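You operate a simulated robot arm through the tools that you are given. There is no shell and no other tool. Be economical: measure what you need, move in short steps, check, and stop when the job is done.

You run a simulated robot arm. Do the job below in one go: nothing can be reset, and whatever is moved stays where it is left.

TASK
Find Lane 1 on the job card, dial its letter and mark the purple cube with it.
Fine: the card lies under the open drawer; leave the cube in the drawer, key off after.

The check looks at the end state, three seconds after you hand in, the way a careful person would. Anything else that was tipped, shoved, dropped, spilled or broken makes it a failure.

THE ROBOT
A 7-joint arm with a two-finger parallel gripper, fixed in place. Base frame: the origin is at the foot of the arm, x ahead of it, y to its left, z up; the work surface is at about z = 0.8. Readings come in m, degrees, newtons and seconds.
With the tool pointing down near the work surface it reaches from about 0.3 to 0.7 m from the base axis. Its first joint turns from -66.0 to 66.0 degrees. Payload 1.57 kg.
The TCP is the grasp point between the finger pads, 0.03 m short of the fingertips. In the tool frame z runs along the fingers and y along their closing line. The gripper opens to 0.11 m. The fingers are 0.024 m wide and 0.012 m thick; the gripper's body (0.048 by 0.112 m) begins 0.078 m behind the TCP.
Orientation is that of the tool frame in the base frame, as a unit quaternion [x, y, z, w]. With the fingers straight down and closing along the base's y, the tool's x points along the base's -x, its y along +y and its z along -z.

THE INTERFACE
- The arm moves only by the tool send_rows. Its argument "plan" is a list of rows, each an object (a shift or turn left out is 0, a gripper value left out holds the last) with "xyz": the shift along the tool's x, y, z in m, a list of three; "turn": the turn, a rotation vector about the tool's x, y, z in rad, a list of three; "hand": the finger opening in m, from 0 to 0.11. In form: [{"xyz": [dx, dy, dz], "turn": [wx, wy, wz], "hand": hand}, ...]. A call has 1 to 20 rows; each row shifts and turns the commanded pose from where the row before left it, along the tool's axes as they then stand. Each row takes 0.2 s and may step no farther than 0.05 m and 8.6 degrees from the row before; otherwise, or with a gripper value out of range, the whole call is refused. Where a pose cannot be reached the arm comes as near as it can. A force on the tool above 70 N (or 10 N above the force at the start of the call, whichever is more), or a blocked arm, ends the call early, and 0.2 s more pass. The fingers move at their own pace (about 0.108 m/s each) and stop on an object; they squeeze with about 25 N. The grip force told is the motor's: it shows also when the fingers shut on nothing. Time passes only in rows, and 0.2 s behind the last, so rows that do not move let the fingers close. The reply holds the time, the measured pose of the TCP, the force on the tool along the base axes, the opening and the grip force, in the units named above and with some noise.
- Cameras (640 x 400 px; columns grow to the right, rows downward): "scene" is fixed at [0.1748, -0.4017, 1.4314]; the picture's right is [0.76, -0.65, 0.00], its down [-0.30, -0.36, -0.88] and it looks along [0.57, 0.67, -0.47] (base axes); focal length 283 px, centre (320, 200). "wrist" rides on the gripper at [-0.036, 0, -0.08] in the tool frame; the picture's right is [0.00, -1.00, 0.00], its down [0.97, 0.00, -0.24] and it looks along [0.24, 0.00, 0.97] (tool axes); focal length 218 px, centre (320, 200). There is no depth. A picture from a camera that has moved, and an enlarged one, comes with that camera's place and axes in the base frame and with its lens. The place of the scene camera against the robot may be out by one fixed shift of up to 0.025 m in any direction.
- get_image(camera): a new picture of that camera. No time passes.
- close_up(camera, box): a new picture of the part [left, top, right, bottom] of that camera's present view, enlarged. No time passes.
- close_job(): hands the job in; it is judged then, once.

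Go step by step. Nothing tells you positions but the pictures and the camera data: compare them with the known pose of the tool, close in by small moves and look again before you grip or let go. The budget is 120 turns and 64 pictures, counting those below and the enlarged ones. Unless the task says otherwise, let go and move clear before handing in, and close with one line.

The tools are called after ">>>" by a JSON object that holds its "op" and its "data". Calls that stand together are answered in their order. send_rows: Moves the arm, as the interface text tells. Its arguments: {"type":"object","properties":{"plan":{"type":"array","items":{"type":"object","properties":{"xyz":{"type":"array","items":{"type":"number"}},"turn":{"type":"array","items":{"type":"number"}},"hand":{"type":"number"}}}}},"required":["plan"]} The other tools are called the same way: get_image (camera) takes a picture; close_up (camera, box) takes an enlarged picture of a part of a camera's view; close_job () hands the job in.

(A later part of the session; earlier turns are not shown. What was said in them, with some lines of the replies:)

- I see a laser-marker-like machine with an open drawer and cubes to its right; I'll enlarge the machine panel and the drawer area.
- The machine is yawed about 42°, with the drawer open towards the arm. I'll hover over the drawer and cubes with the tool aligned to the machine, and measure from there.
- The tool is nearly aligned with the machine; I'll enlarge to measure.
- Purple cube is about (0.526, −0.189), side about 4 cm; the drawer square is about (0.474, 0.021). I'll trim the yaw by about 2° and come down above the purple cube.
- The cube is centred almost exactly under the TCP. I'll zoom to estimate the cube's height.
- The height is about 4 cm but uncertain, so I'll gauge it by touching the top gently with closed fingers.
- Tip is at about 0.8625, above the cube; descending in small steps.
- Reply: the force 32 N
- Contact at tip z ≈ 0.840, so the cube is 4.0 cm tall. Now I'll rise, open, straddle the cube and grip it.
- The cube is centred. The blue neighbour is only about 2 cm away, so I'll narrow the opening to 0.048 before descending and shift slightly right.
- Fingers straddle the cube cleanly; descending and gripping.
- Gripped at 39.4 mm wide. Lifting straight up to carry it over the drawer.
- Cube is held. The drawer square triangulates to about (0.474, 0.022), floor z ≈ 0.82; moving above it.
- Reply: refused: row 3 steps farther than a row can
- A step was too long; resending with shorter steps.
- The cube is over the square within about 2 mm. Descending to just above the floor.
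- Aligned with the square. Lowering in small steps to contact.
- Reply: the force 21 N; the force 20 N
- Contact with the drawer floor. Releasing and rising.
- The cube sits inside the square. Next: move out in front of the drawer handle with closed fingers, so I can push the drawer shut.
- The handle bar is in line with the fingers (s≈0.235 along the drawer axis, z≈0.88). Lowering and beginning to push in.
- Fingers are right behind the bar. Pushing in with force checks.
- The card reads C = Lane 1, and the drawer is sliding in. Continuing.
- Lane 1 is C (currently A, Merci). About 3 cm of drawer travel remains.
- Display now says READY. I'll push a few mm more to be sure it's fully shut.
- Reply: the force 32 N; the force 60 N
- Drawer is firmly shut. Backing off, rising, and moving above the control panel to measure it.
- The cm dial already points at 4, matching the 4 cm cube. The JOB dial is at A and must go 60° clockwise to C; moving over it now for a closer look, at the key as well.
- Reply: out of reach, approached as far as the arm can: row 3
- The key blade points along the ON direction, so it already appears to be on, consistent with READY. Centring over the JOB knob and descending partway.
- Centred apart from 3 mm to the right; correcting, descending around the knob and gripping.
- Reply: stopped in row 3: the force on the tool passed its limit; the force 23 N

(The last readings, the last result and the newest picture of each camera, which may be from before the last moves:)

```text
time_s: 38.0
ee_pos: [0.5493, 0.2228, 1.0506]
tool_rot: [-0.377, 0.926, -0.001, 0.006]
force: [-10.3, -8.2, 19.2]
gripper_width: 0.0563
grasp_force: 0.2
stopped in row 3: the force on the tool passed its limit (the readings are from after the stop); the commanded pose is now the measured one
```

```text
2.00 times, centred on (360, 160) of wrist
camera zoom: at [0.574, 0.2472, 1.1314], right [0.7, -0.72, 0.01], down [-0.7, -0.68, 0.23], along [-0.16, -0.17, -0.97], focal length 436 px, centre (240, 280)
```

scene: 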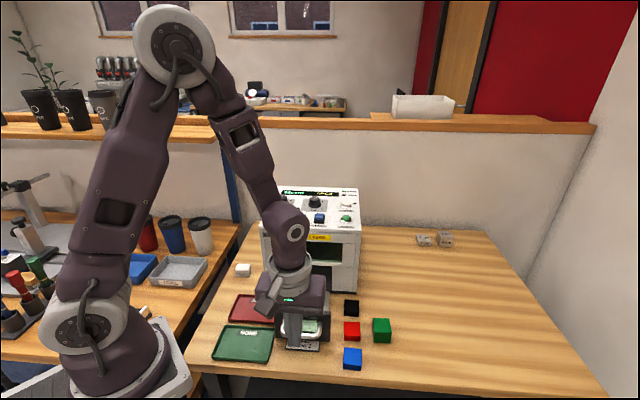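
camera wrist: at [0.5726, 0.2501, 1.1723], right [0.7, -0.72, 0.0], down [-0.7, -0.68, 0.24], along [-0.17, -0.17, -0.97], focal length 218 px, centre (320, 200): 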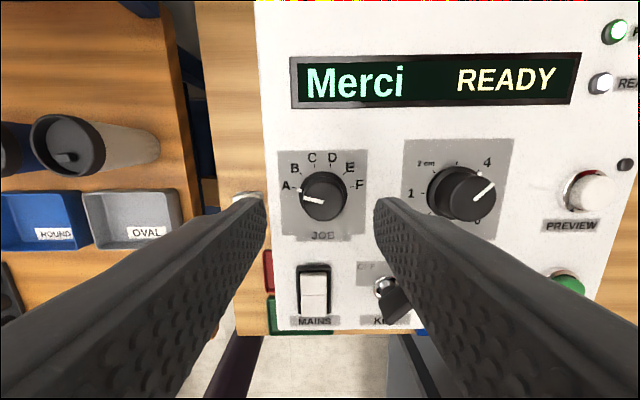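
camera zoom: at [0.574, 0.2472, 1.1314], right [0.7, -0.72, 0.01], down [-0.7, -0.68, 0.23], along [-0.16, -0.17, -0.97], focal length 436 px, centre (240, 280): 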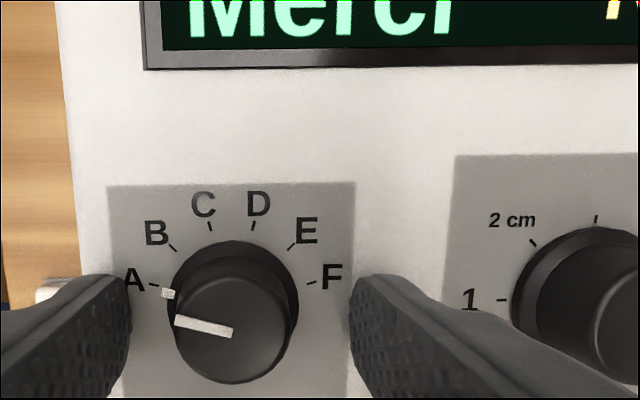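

Tips touched the panel at z≈1.02, so the panel is a little higher than thought. I'll lift 3 mm, centre 3 mm further in, and grip the knob.

>>> {"op": "send_rows", "data": {"plan": [{"xyz": [0, 0, -0.004], "turn": [-0.006, 0.01, 0.002]}, {"xyz": [-0.0033, 0.0013, 0]}, {}, {"hand": 0.03}, {"hand": 0.02}, {}]}}

>>> {"op": "get_image", "data": {"camera": "wrist"}}

```text
time_s: 39.4
ee_pos: [0.5522, 0.2259, 1.0547]
tool_rot: [-0.374, 0.927, 0.0, 0.001]
force: [-2.3, 3.2, -1.6]
gripper_width: 0.0328
grasp_force: 41.1
```

```text
21 pictures are left
camera wrist: at [0.5773, 0.2516, 1.134], right [0.7, -0.72, 0.0], down [-0.7, -0.68, 0.24], along [-0.17, -0.17, -0.97], focal length 218 px, centre (320, 200)
```

wrist: 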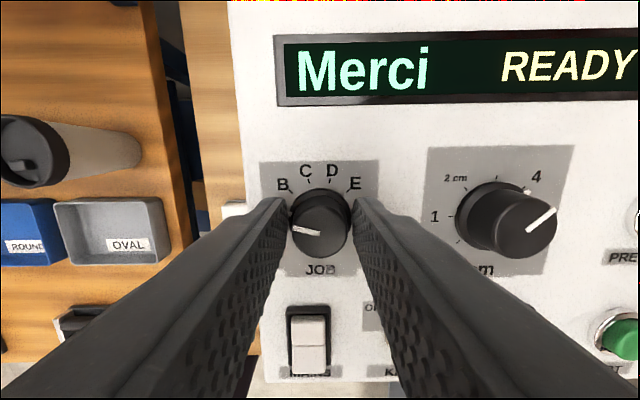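

Gripped at 32.8 mm. Turning 60° clockwise about the tool axis.

>>> {"op": "send_rows", "data": {"plan": [{"turn": [0, 0, 0.131]}, {"turn": [0, 0, 0.131]}, {"turn": [0, 0, 0.131]}, {"turn": [0, 0, 0.131]}, {"turn": [0, 0, 0.131]}, {"turn": [0, 0, 0.131]}, {"turn": [0, 0, 0.131]}, {"turn": [0, 0, 0.131]}, {}]}}

>>> {"op": "close_up", "data": {"camera": "scene", "box": [250, 180, 370, 255]}}

>>> {"op": "get_image", "data": {"camera": "wrist"}}

```text
time_s: 41.4
ee_pos: [0.552, 0.2244, 1.0527]
tool_rot: [0.141, 0.99, -0.001, 0.001]
force: [1.5, -17.5, 4.6]
gripper_width: 0.0323
grasp_force: 40.7
```

```text
5.33 times, centred on (310, 218) of scene
camera zoom: at [0.1748, -0.4023, 1.4312], right [0.76, -0.65, 0.0], down [-0.3, -0.36, -0.88], along [0.57, 0.67, -0.47], focal length 1510 px, centre (373, 107)
```

zoom: 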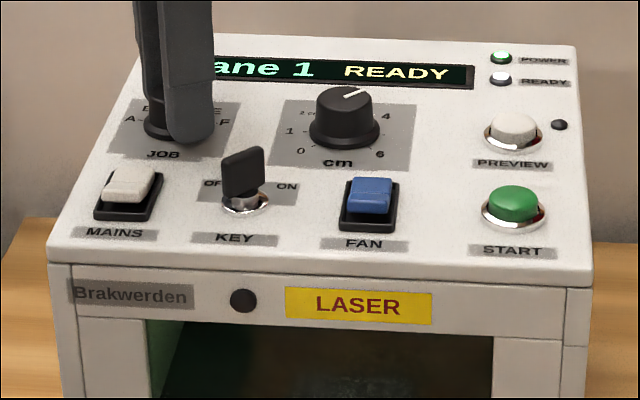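

```text
19 pictures are left
camera wrist: at [0.5864, 0.2147, 1.1341], right [-0.28, -0.96, 0.0], down [-0.93, 0.27, 0.24], along [-0.23, 0.07, -0.97], focal length 218 px, centre (320, 200)
```

wrist: 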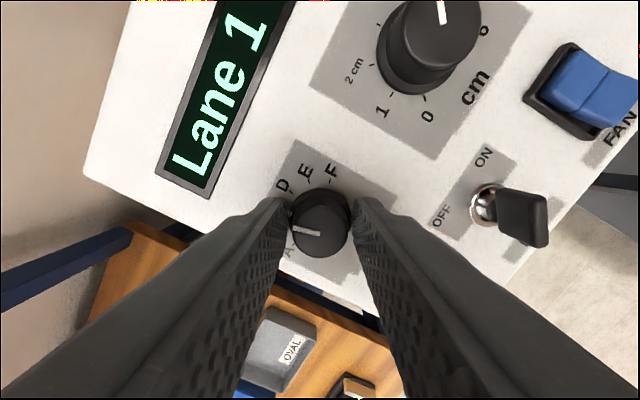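

The display shows "Lane 1 READY". Releasing the knob, rising, turning back and looking at the key and fan.

>>> {"op": "send_rows", "data": {"plan": [{"hand": 0.055}, {}, {}, {"xyz": [0, 0, -0.03]}, {"xyz": [0, 0, -0.03], "turn": [0, 0, -0.131]}, {"turn": [0, 0, -0.131]}, {"turn": [0, 0, -0.131]}, {"turn": [0, 0, -0.131]}, {"turn": [0, 0, -0.131]}, {"turn": [0, 0, -0.131]}, {"turn": [0, 0, -0.131]}, {"turn": [0, 0, -0.131]}, {"xyz": [0.03, -0.025, -0.02], "hand": 0}, {"xyz": [0, -0.045, -0.015]}, {}]}}

>>> {"op": "get_image", "data": {"camera": "wrist"}}

```text
time_s: 44.6
ee_pos: [0.5781, 0.1541, 1.149]
tool_rot: [-0.375, 0.927, 0.0, 0.001]
force: [-1.1, -0.5, 0.6]
gripper_width: 0.0
grasp_force: 21.3
```

```text
18 pictures are left
camera wrist: at [0.6038, 0.1797, 1.2288], right [0.7, -0.72, 0.0], down [-0.7, -0.68, 0.24], along [-0.17, -0.17, -0.97], focal length 218 px, centre (320, 200)
```

wrist: 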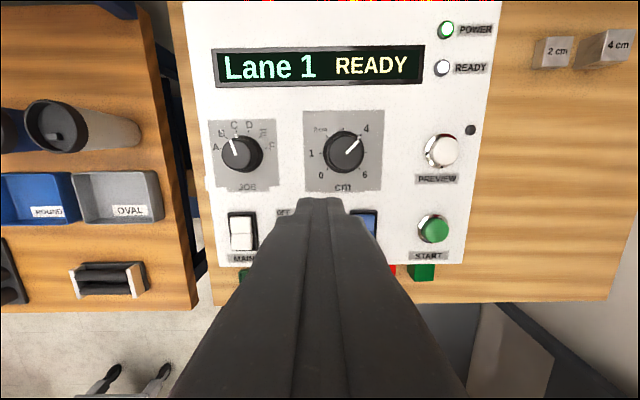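

Dial is at C, focus at 4, READY. Moving over START and looking at the switches from there.

>>> {"op": "send_rows", "data": {"plan": [{"xyz": [0.0146, -0.0369, 0]}, {"xyz": [0.0146, -0.0369, 0]}, {"xyz": [0.0146, -0.0369, 0]}, {"xyz": [0, 0, 0.03]}, {}]}}

>>> {"op": "get_image", "data": {"camera": "wrist"}}

>>> {"op": "close_up", "data": {"camera": "scene", "box": [260, 205, 340, 255]}}

```text
time_s: 45.8
ee_pos: [0.6236, 0.045, 1.1178]
tool_rot: [-0.374, 0.927, 0.001, 0.001]
force: [-0.3, -0.2, -0.8]
gripper_width: 0.0
grasp_force: 21.6
```

```text
17 pictures are left
camera wrist: at [0.6507, 0.0696, 1.1982], right [0.69, -0.72, 0.0], down [-0.7, -0.67, 0.24], along [-0.17, -0.17, -0.97], focal length 218 px, centre (320, 200)
```

wrist: 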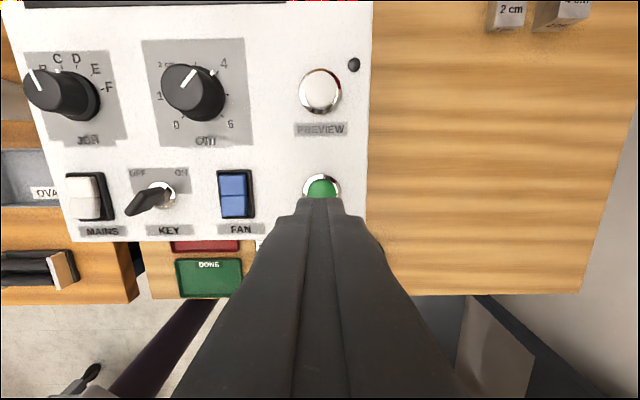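

```text
8.00 times, centred on (300, 230) of scene
camera zoom: at [0.1748, -0.4018, 1.4314], right [0.76, -0.65, 0.0], down [-0.3, -0.36, -0.88], along [0.57, 0.67, -0.47], focal length 2265 px, centre (480, -40)
```

zoom: 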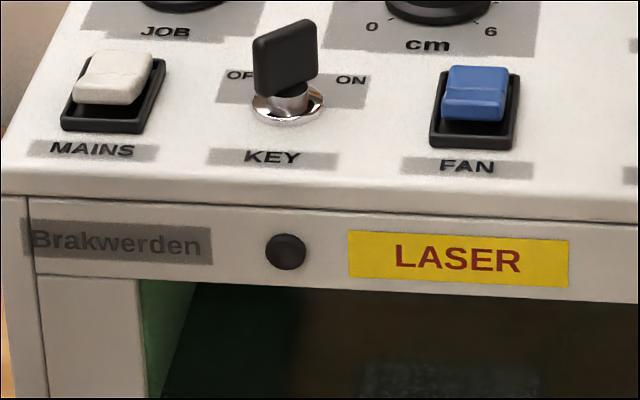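

>>> {"op": "close_up", "data": {"camera": "wrist", "box": [50, 140, 280, 250]}}

```text
2.78 times, centred on (165, 195) of wrist
camera zoom: at [0.6507, 0.0696, 1.1982], right [0.69, -0.72, 0.0], down [-0.7, -0.67, 0.24], along [-0.17, -0.17, -0.97], focal length 607 px, centre (751, 214)
```

zoom: 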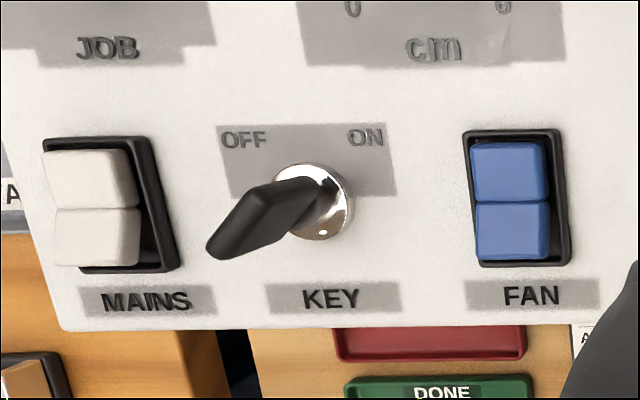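

>>> {"op": "close_up", "data": {"camera": "scene", "box": [264, 208, 284, 222]}}

>>> {"op": "close_up", "data": {"camera": "scene", "box": [309, 210, 329, 224]}}

```text
16.00 times, centred on (274, 215) of scene
camera zoom: at [0.1748, -0.4018, 1.4314], right [0.76, -0.65, 0.0], down [-0.3, -0.36, -0.88], along [0.57, 0.67, -0.47], focal length 4531 px, centre (1056, -40)
```

zoom: 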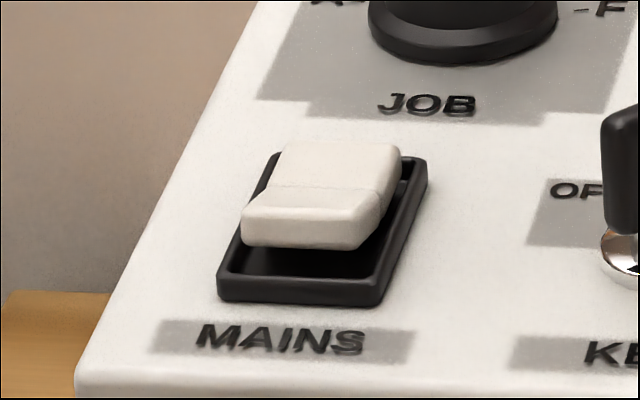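

```text
16.00 times, centred on (319, 217) of scene
camera zoom: at [0.1748, -0.4018, 1.4314], right [0.76, -0.65, 0.0], down [-0.3, -0.36, -0.88], along [0.57, 0.67, -0.47], focal length 4531 px, centre (336, -72)
```

zoom: 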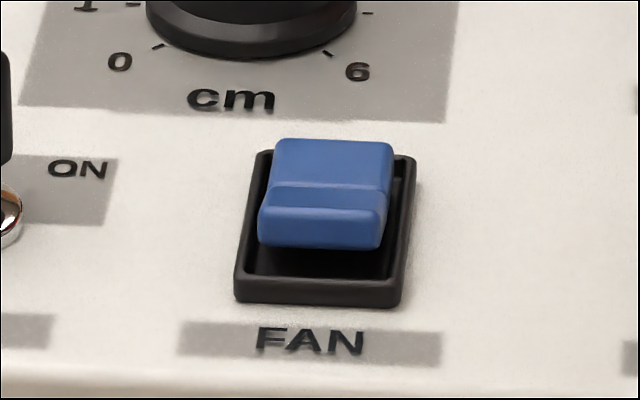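

Both rockers sit the same way, so the fan is on like the mains. Pressing START: coming down to just above the button.

>>> {"op": "send_rows", "data": {"plan": [{"xyz": [-0.002, 0, 0.02]}, {"xyz": [0, 0, 0.018]}, {}]}}

>>> {"op": "close_up", "data": {"camera": "scene", "box": [310, 185, 370, 235]}}

```text
time_s: 46.6
ee_pos: [0.6258, 0.0453, 1.0805]
tool_rot: [-0.375, 0.927, 0.0, 0.001]
force: [0.7, 0.4, 0.2]
gripper_width: 0.0
grasp_force: 21.9
```

```text
8.00 times, centred on (340, 210) of scene
camera zoom: at [0.1748, -0.4017, 1.4314], right [0.76, -0.65, 0.0], down [-0.3, -0.36, -0.88], along [0.57, 0.67, -0.47], focal length 2265 px, centre (160, 120)
```

zoom: 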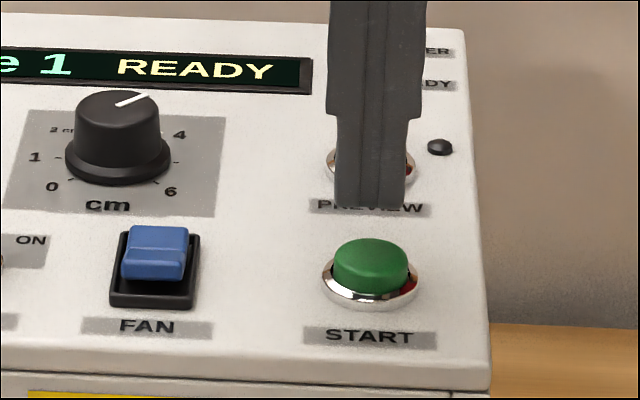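

Aligned directly above START. Descending in small steps until it presses.

>>> {"op": "send_rows", "data": {"plan": [{"xyz": [0, 0, 0.01]}, {"xyz": [0, 0, 0.006]}, {}]}}

>>> {"op": "send_rows", "data": {"plan": [{"xyz": [0, 0, 0.003]}, {}]}}

>>> {"op": "send_rows", "data": {"plan": [{"xyz": [0, 0, 0.003]}, {}]}}

```text
time_s: 47.4
ee_pos: [0.6256, 0.0465, 1.0638]
tool_rot: [-0.375, 0.927, 0.0, 0.001]
force: [0.5, 0.0, 0.3]
gripper_width: 0.0001
grasp_force: 21.6
```

```text
time_s: 48.0
ee_pos: [0.6262, 0.0476, 1.0617]
tool_rot: [-0.375, 0.927, 0.0, 0.0]
force: [0.3, 0.4, 1.6]
gripper_width: 0.0001
grasp_force: 21.4
```

```text
time_s: 48.6
ee_pos: [0.6261, 0.0458, 1.0583]
tool_rot: [-0.375, 0.927, 0.0, 0.001]
force: [-1.2, 1.4, 2.8]
gripper_width: 0.0
grasp_force: 21.4
```

>>> {"op": "close_up", "data": {"camera": "scene", "box": [260, 180, 370, 240]}}

```text
5.82 times, centred on (315, 210) of scene
camera zoom: at [0.1748, -0.4017, 1.4314], right [0.76, -0.65, 0.0], down [-0.3, -0.36, -0.88], along [0.57, 0.67, -0.47], focal length 1648 px, centre (349, 142)
```

zoom: 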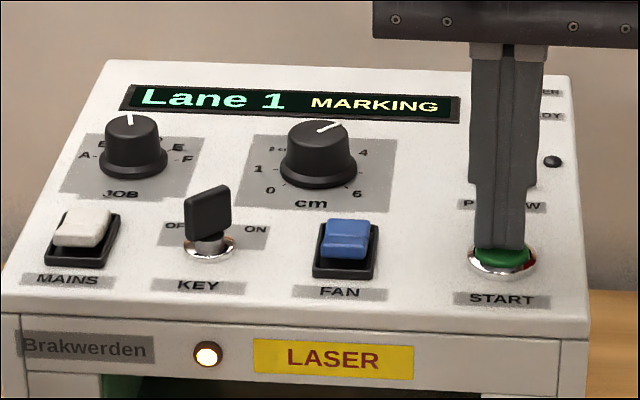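

MARKING is running. Lifting off and moving above the key, turning the tool to line up with the blade, while it finishes.

>>> {"op": "send_rows", "data": {"plan": [{"xyz": [0, 0, -0.03]}, {"xyz": [0, 0, -0.045]}, {"xyz": [0.002, 0.044, 0]}, {"xyz": [0.002, 0.044, 0]}, {"xyz": [0.003, 0.044, 0]}, {"turn": [0, 0, 0.128], "hand": 0.05}, {"turn": [0, 0, 0.128]}, {"turn": [0, 0, 0.128]}, {"turn": [0, 0, 0.128]}, {"turn": [0, 0, 0.128]}, {"turn": [0, 0, 0.128]}, {}]}}

>>> {"op": "get_image", "data": {"camera": "wrist"}}

>>> {"op": "close_up", "data": {"camera": "scene", "box": [250, 180, 370, 260]}}

```text
time_s: 51.2
ee_pos: [0.529, 0.1368, 1.1328]
tool_rot: [0.001, 1.0, 0.001, 0.001]
force: [1.4, 0.2, 0.4]
gripper_width: 0.0504
grasp_force: 0.0
```

```text
10 pictures are left
camera wrist: at [0.5648, 0.1363, 1.214], right [0.0, -1.0, 0.0], down [-0.97, 0.0, 0.24], along [-0.24, 0.0, -0.97], focal length 218 px, centre (320, 200)
```

wrist: 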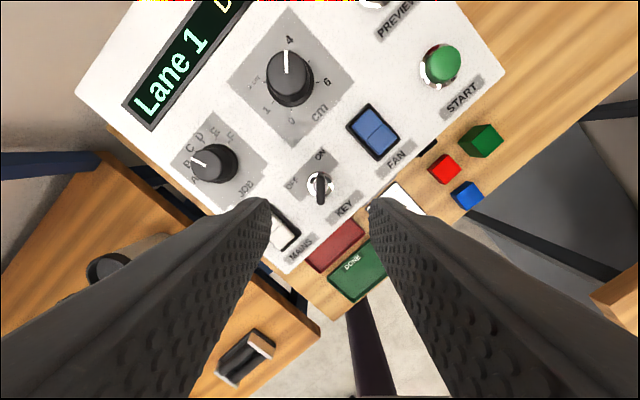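

```text
5.00 times, centred on (310, 220) of scene
camera zoom: at [0.1748, -0.4017, 1.4314], right [0.76, -0.65, 0.0], down [-0.3, -0.36, -0.88], along [0.57, 0.67, -0.47], focal length 1416 px, centre (370, 100)
```

zoom: 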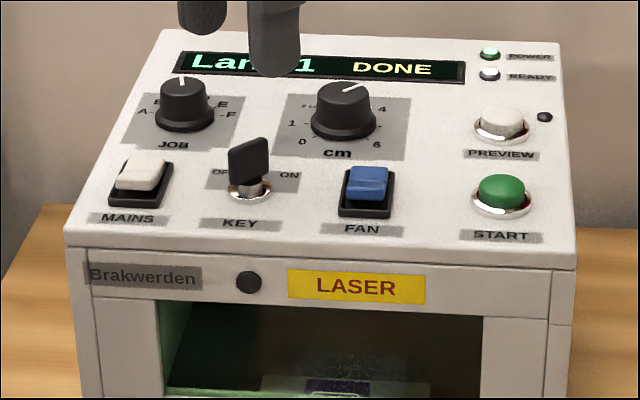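

DONE is displayed, and the blade lies along the base x between the fingers. Before gripping, I'll test in the air that the tool can turn the 90° needed for OFF.

>>> {"op": "send_rows", "data": {"plan": [{"xyz": [-0.0045, 0, 0], "hand": 0.032}, {"turn": [0, 0, -0.131]}, {"turn": [0, 0, -0.131]}, {"turn": [0, 0, -0.131]}, {"turn": [0, 0, -0.131]}, {"turn": [0, 0, -0.131]}, {"turn": [0, 0, -0.131]}, {"turn": [0, 0, -0.131]}, {"turn": [0, 0, -0.131]}, {"turn": [0, 0, -0.131]}, {"turn": [0, 0, -0.131]}, {"turn": [0, 0, -0.131]}, {"turn": [0, 0, -0.131]}, {}]}}

>>> {"op": "get_image", "data": {"camera": "wrist"}}

```text
time_s: 54.2
ee_pos: [0.534, 0.1358, 1.1334]
tool_rot: [0.709, -0.705, 0.0, -0.001]
force: [0.8, -0.1, -0.8]
gripper_width: 0.032
grasp_force: 0.0
```

```text
8 pictures are left
camera wrist: at [0.5331, 0.1723, 1.2138], right [1.0, 0.0, 0.0], down [0.0, -0.97, 0.24], along [0.0, -0.24, -0.97], focal length 218 px, centre (320, 200)
```

wrist: 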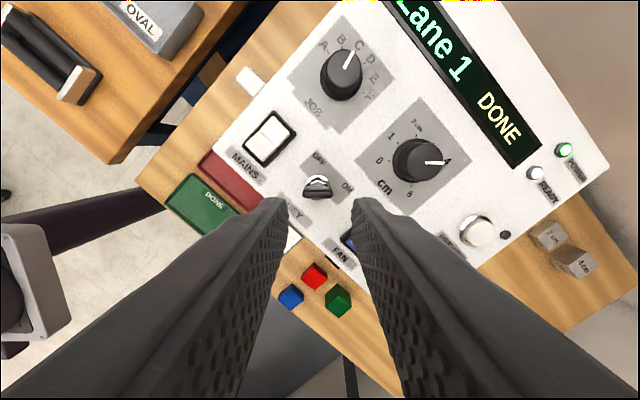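

The range works. Turning back, trimming 1.5 mm, and descending around the blade.

>>> {"op": "send_rows", "data": {"plan": [{"turn": [0, 0, 0.131]}, {"turn": [0, 0, 0.131]}, {"turn": [0, 0, 0.131]}, {"turn": [0, 0, 0.131]}, {"turn": [0, 0, 0.131]}, {"turn": [0, 0, 0.131]}, {"turn": [0, 0, 0.131]}, {"turn": [0, 0, 0.131]}, {"turn": [0, 0, 0.131]}, {"turn": [0, 0, 0.131]}, {"turn": [0, 0, 0.131]}, {"turn": [0, 0, 0.131]}, {"xyz": [0.0015, 0.001, 0.025]}, {"xyz": [0, 0, 0.02]}, {}]}}

>>> {"op": "close_up", "data": {"camera": "wrist", "box": [220, 100, 420, 240]}}

```text
time_s: 57.4
ee_pos: [0.5314, 0.1379, 1.0872]
tool_rot: [0.0, 1.0, 0.001, 0.001]
force: [0.4, -0.5, -0.1]
gripper_width: 0.032
grasp_force: 0.2
```

```text
2.86 times, centred on (320, 170) of wrist
camera zoom: at [0.5671, 0.1376, 1.1681], right [0.0, -1.0, 0.0], down [-0.97, 0.0, 0.24], along [-0.24, 0.0, -0.97], focal length 624 px, centre (320, 286)
```

zoom: 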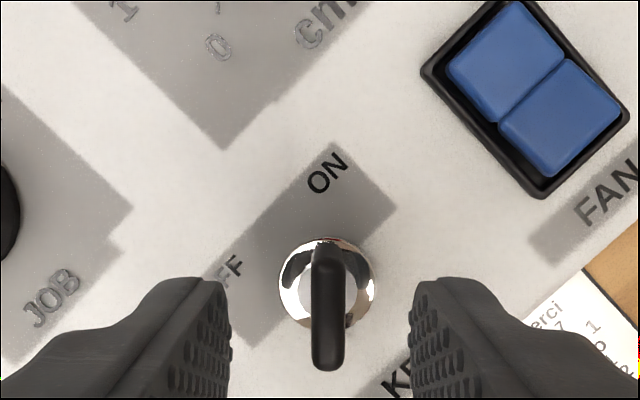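

The blade clearly points at ON. Shifting 1.3 mm, descending and gripping the blade.

>>> {"op": "send_rows", "data": {"plan": [{"xyz": [0, -0.0013, 0.013]}, {"xyz": [0, 0, 0.01]}, {"hand": 0.0}, {}, {}]}}

```text
time_s: 58.6
ee_pos: [0.5314, 0.1361, 1.0646]
tool_rot: [0.0, 1.0, 0.001, 0.001]
force: [-1.4, 0.4, 1.7]
gripper_width: 0.0064
grasp_force: 26.4
```

Gripped (6.4 mm thick). Turning 90° counter-clockwise to OFF.

>>> {"op": "send_rows", "data": {"plan": [{"turn": [0, 0, -0.131]}, {"turn": [0, 0, -0.131]}, {"turn": [0, 0, -0.131]}, {"turn": [0, 0, -0.131]}, {"turn": [0, 0, -0.131]}, {"turn": [0, 0, -0.131]}, {"turn": [0, 0, -0.131]}, {"turn": [0, 0, -0.131]}, {"turn": [0, 0, -0.131]}, {"turn": [0, 0, -0.131]}, {"turn": [0, 0, -0.131]}, {"turn": [0, 0, -0.131]}, {}]}}

>>> {"op": "close_up", "data": {"camera": "wrist", "box": [220, 20, 560, 240]}}

```text
time_s: 61.4
ee_pos: [0.531, 0.1352, 1.0648]
tool_rot: [0.708, -0.706, 0.0, -0.001]
force: [-8.2, -3.1, -8.5]
gripper_width: 0.0067
grasp_force: 26.9
```

```text
1.82 times, centred on (390, 130) of wrist
camera zoom: at [0.5313, 0.172, 1.1455], right [1.0, 0.0, 0.0], down [0.0, -0.97, 0.24], along [0.0, -0.24, -0.97], focal length 397 px, centre (193, 327)
```

zoom: 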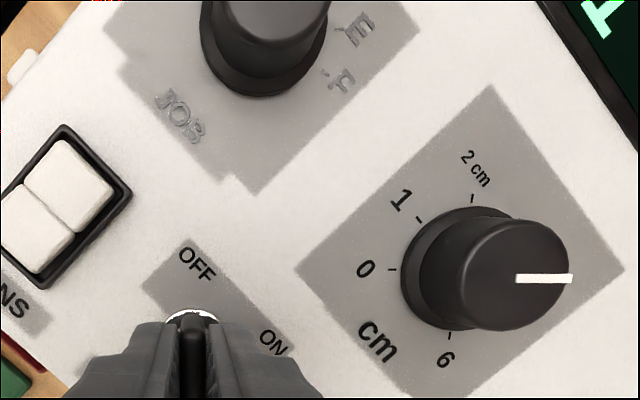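

The key now points to OFF. Opening, rising clear and checking.

>>> {"op": "send_rows", "data": {"plan": [{"hand": 0.03}, {}, {}, {"xyz": [0, 0, -0.03]}, {"xyz": [0, 0, -0.04]}, {"xyz": [0, 0, -0.04]}, {"xyz": [0, 0, -0.04]}, {}]}}

>>> {"op": "get_image", "data": {"camera": "wrist"}}

>>> {"op": "close_up", "data": {"camera": "scene", "box": [200, 175, 420, 385]}}

```text
time_s: 63.2
ee_pos: [0.5314, 0.1351, 1.2142]
tool_rot: [0.708, -0.706, 0.0, -0.002]
force: [0.2, 0.0, -0.1]
gripper_width: 0.0301
grasp_force: 0.1
```

```text
5 pictures are left
camera wrist: at [0.5307, 0.1718, 1.2955], right [1.0, 0.0, 0.0], down [0.0, -0.97, 0.24], along [0.0, -0.24, -0.97], focal length 218 px, centre (320, 200)
```

wrist: 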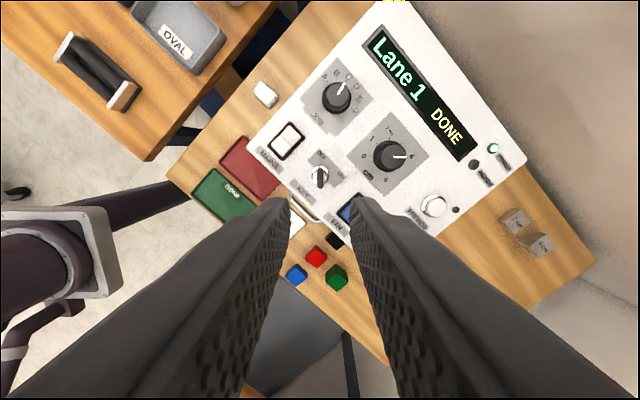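

```text
1.90 times, centred on (310, 280) of scene
camera zoom: at [0.1748, -0.4017, 1.4314], right [0.76, -0.65, 0.0], down [-0.3, -0.36, -0.88], along [0.57, 0.67, -0.47], focal length 539 px, centre (339, 48)
```

zoom: 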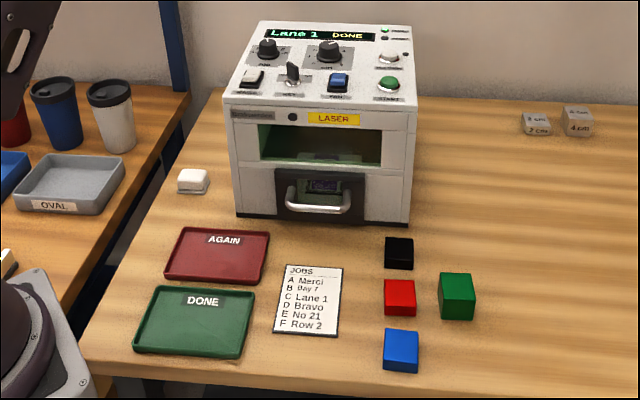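

READY lamp is off, and nothing else has moved. One look through the window at the cube.

>>> {"op": "close_up", "data": {"camera": "scene", "box": [280, 260, 340, 300]}}

```text
10.00 times, centred on (310, 280) of scene
camera zoom: at [0.1748, -0.4017, 1.4314], right [0.76, -0.65, 0.0], down [-0.3, -0.36, -0.88], along [0.57, 0.67, -0.47], focal length 2832 px, centre (420, -600)
```

zoom: 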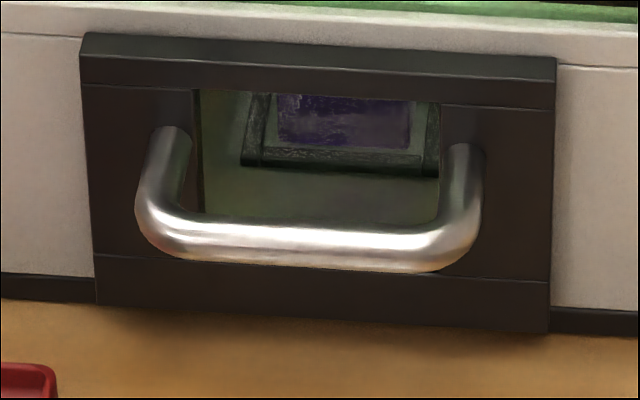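

The cube sits in its frame in the shut drawer, the display shows Lane 1 DONE, the key is off and the arm is clear. Handing in.

>>> {"op": "close_job", "data": {}}

```text
The job is handed in.
```

The purple cube has been through the Lane 1 marking run (letter C) and is still in the closed drawer. The display read "Lane 1 DONE" and the key is off; I couldn't see the mark itself through the drawer window.
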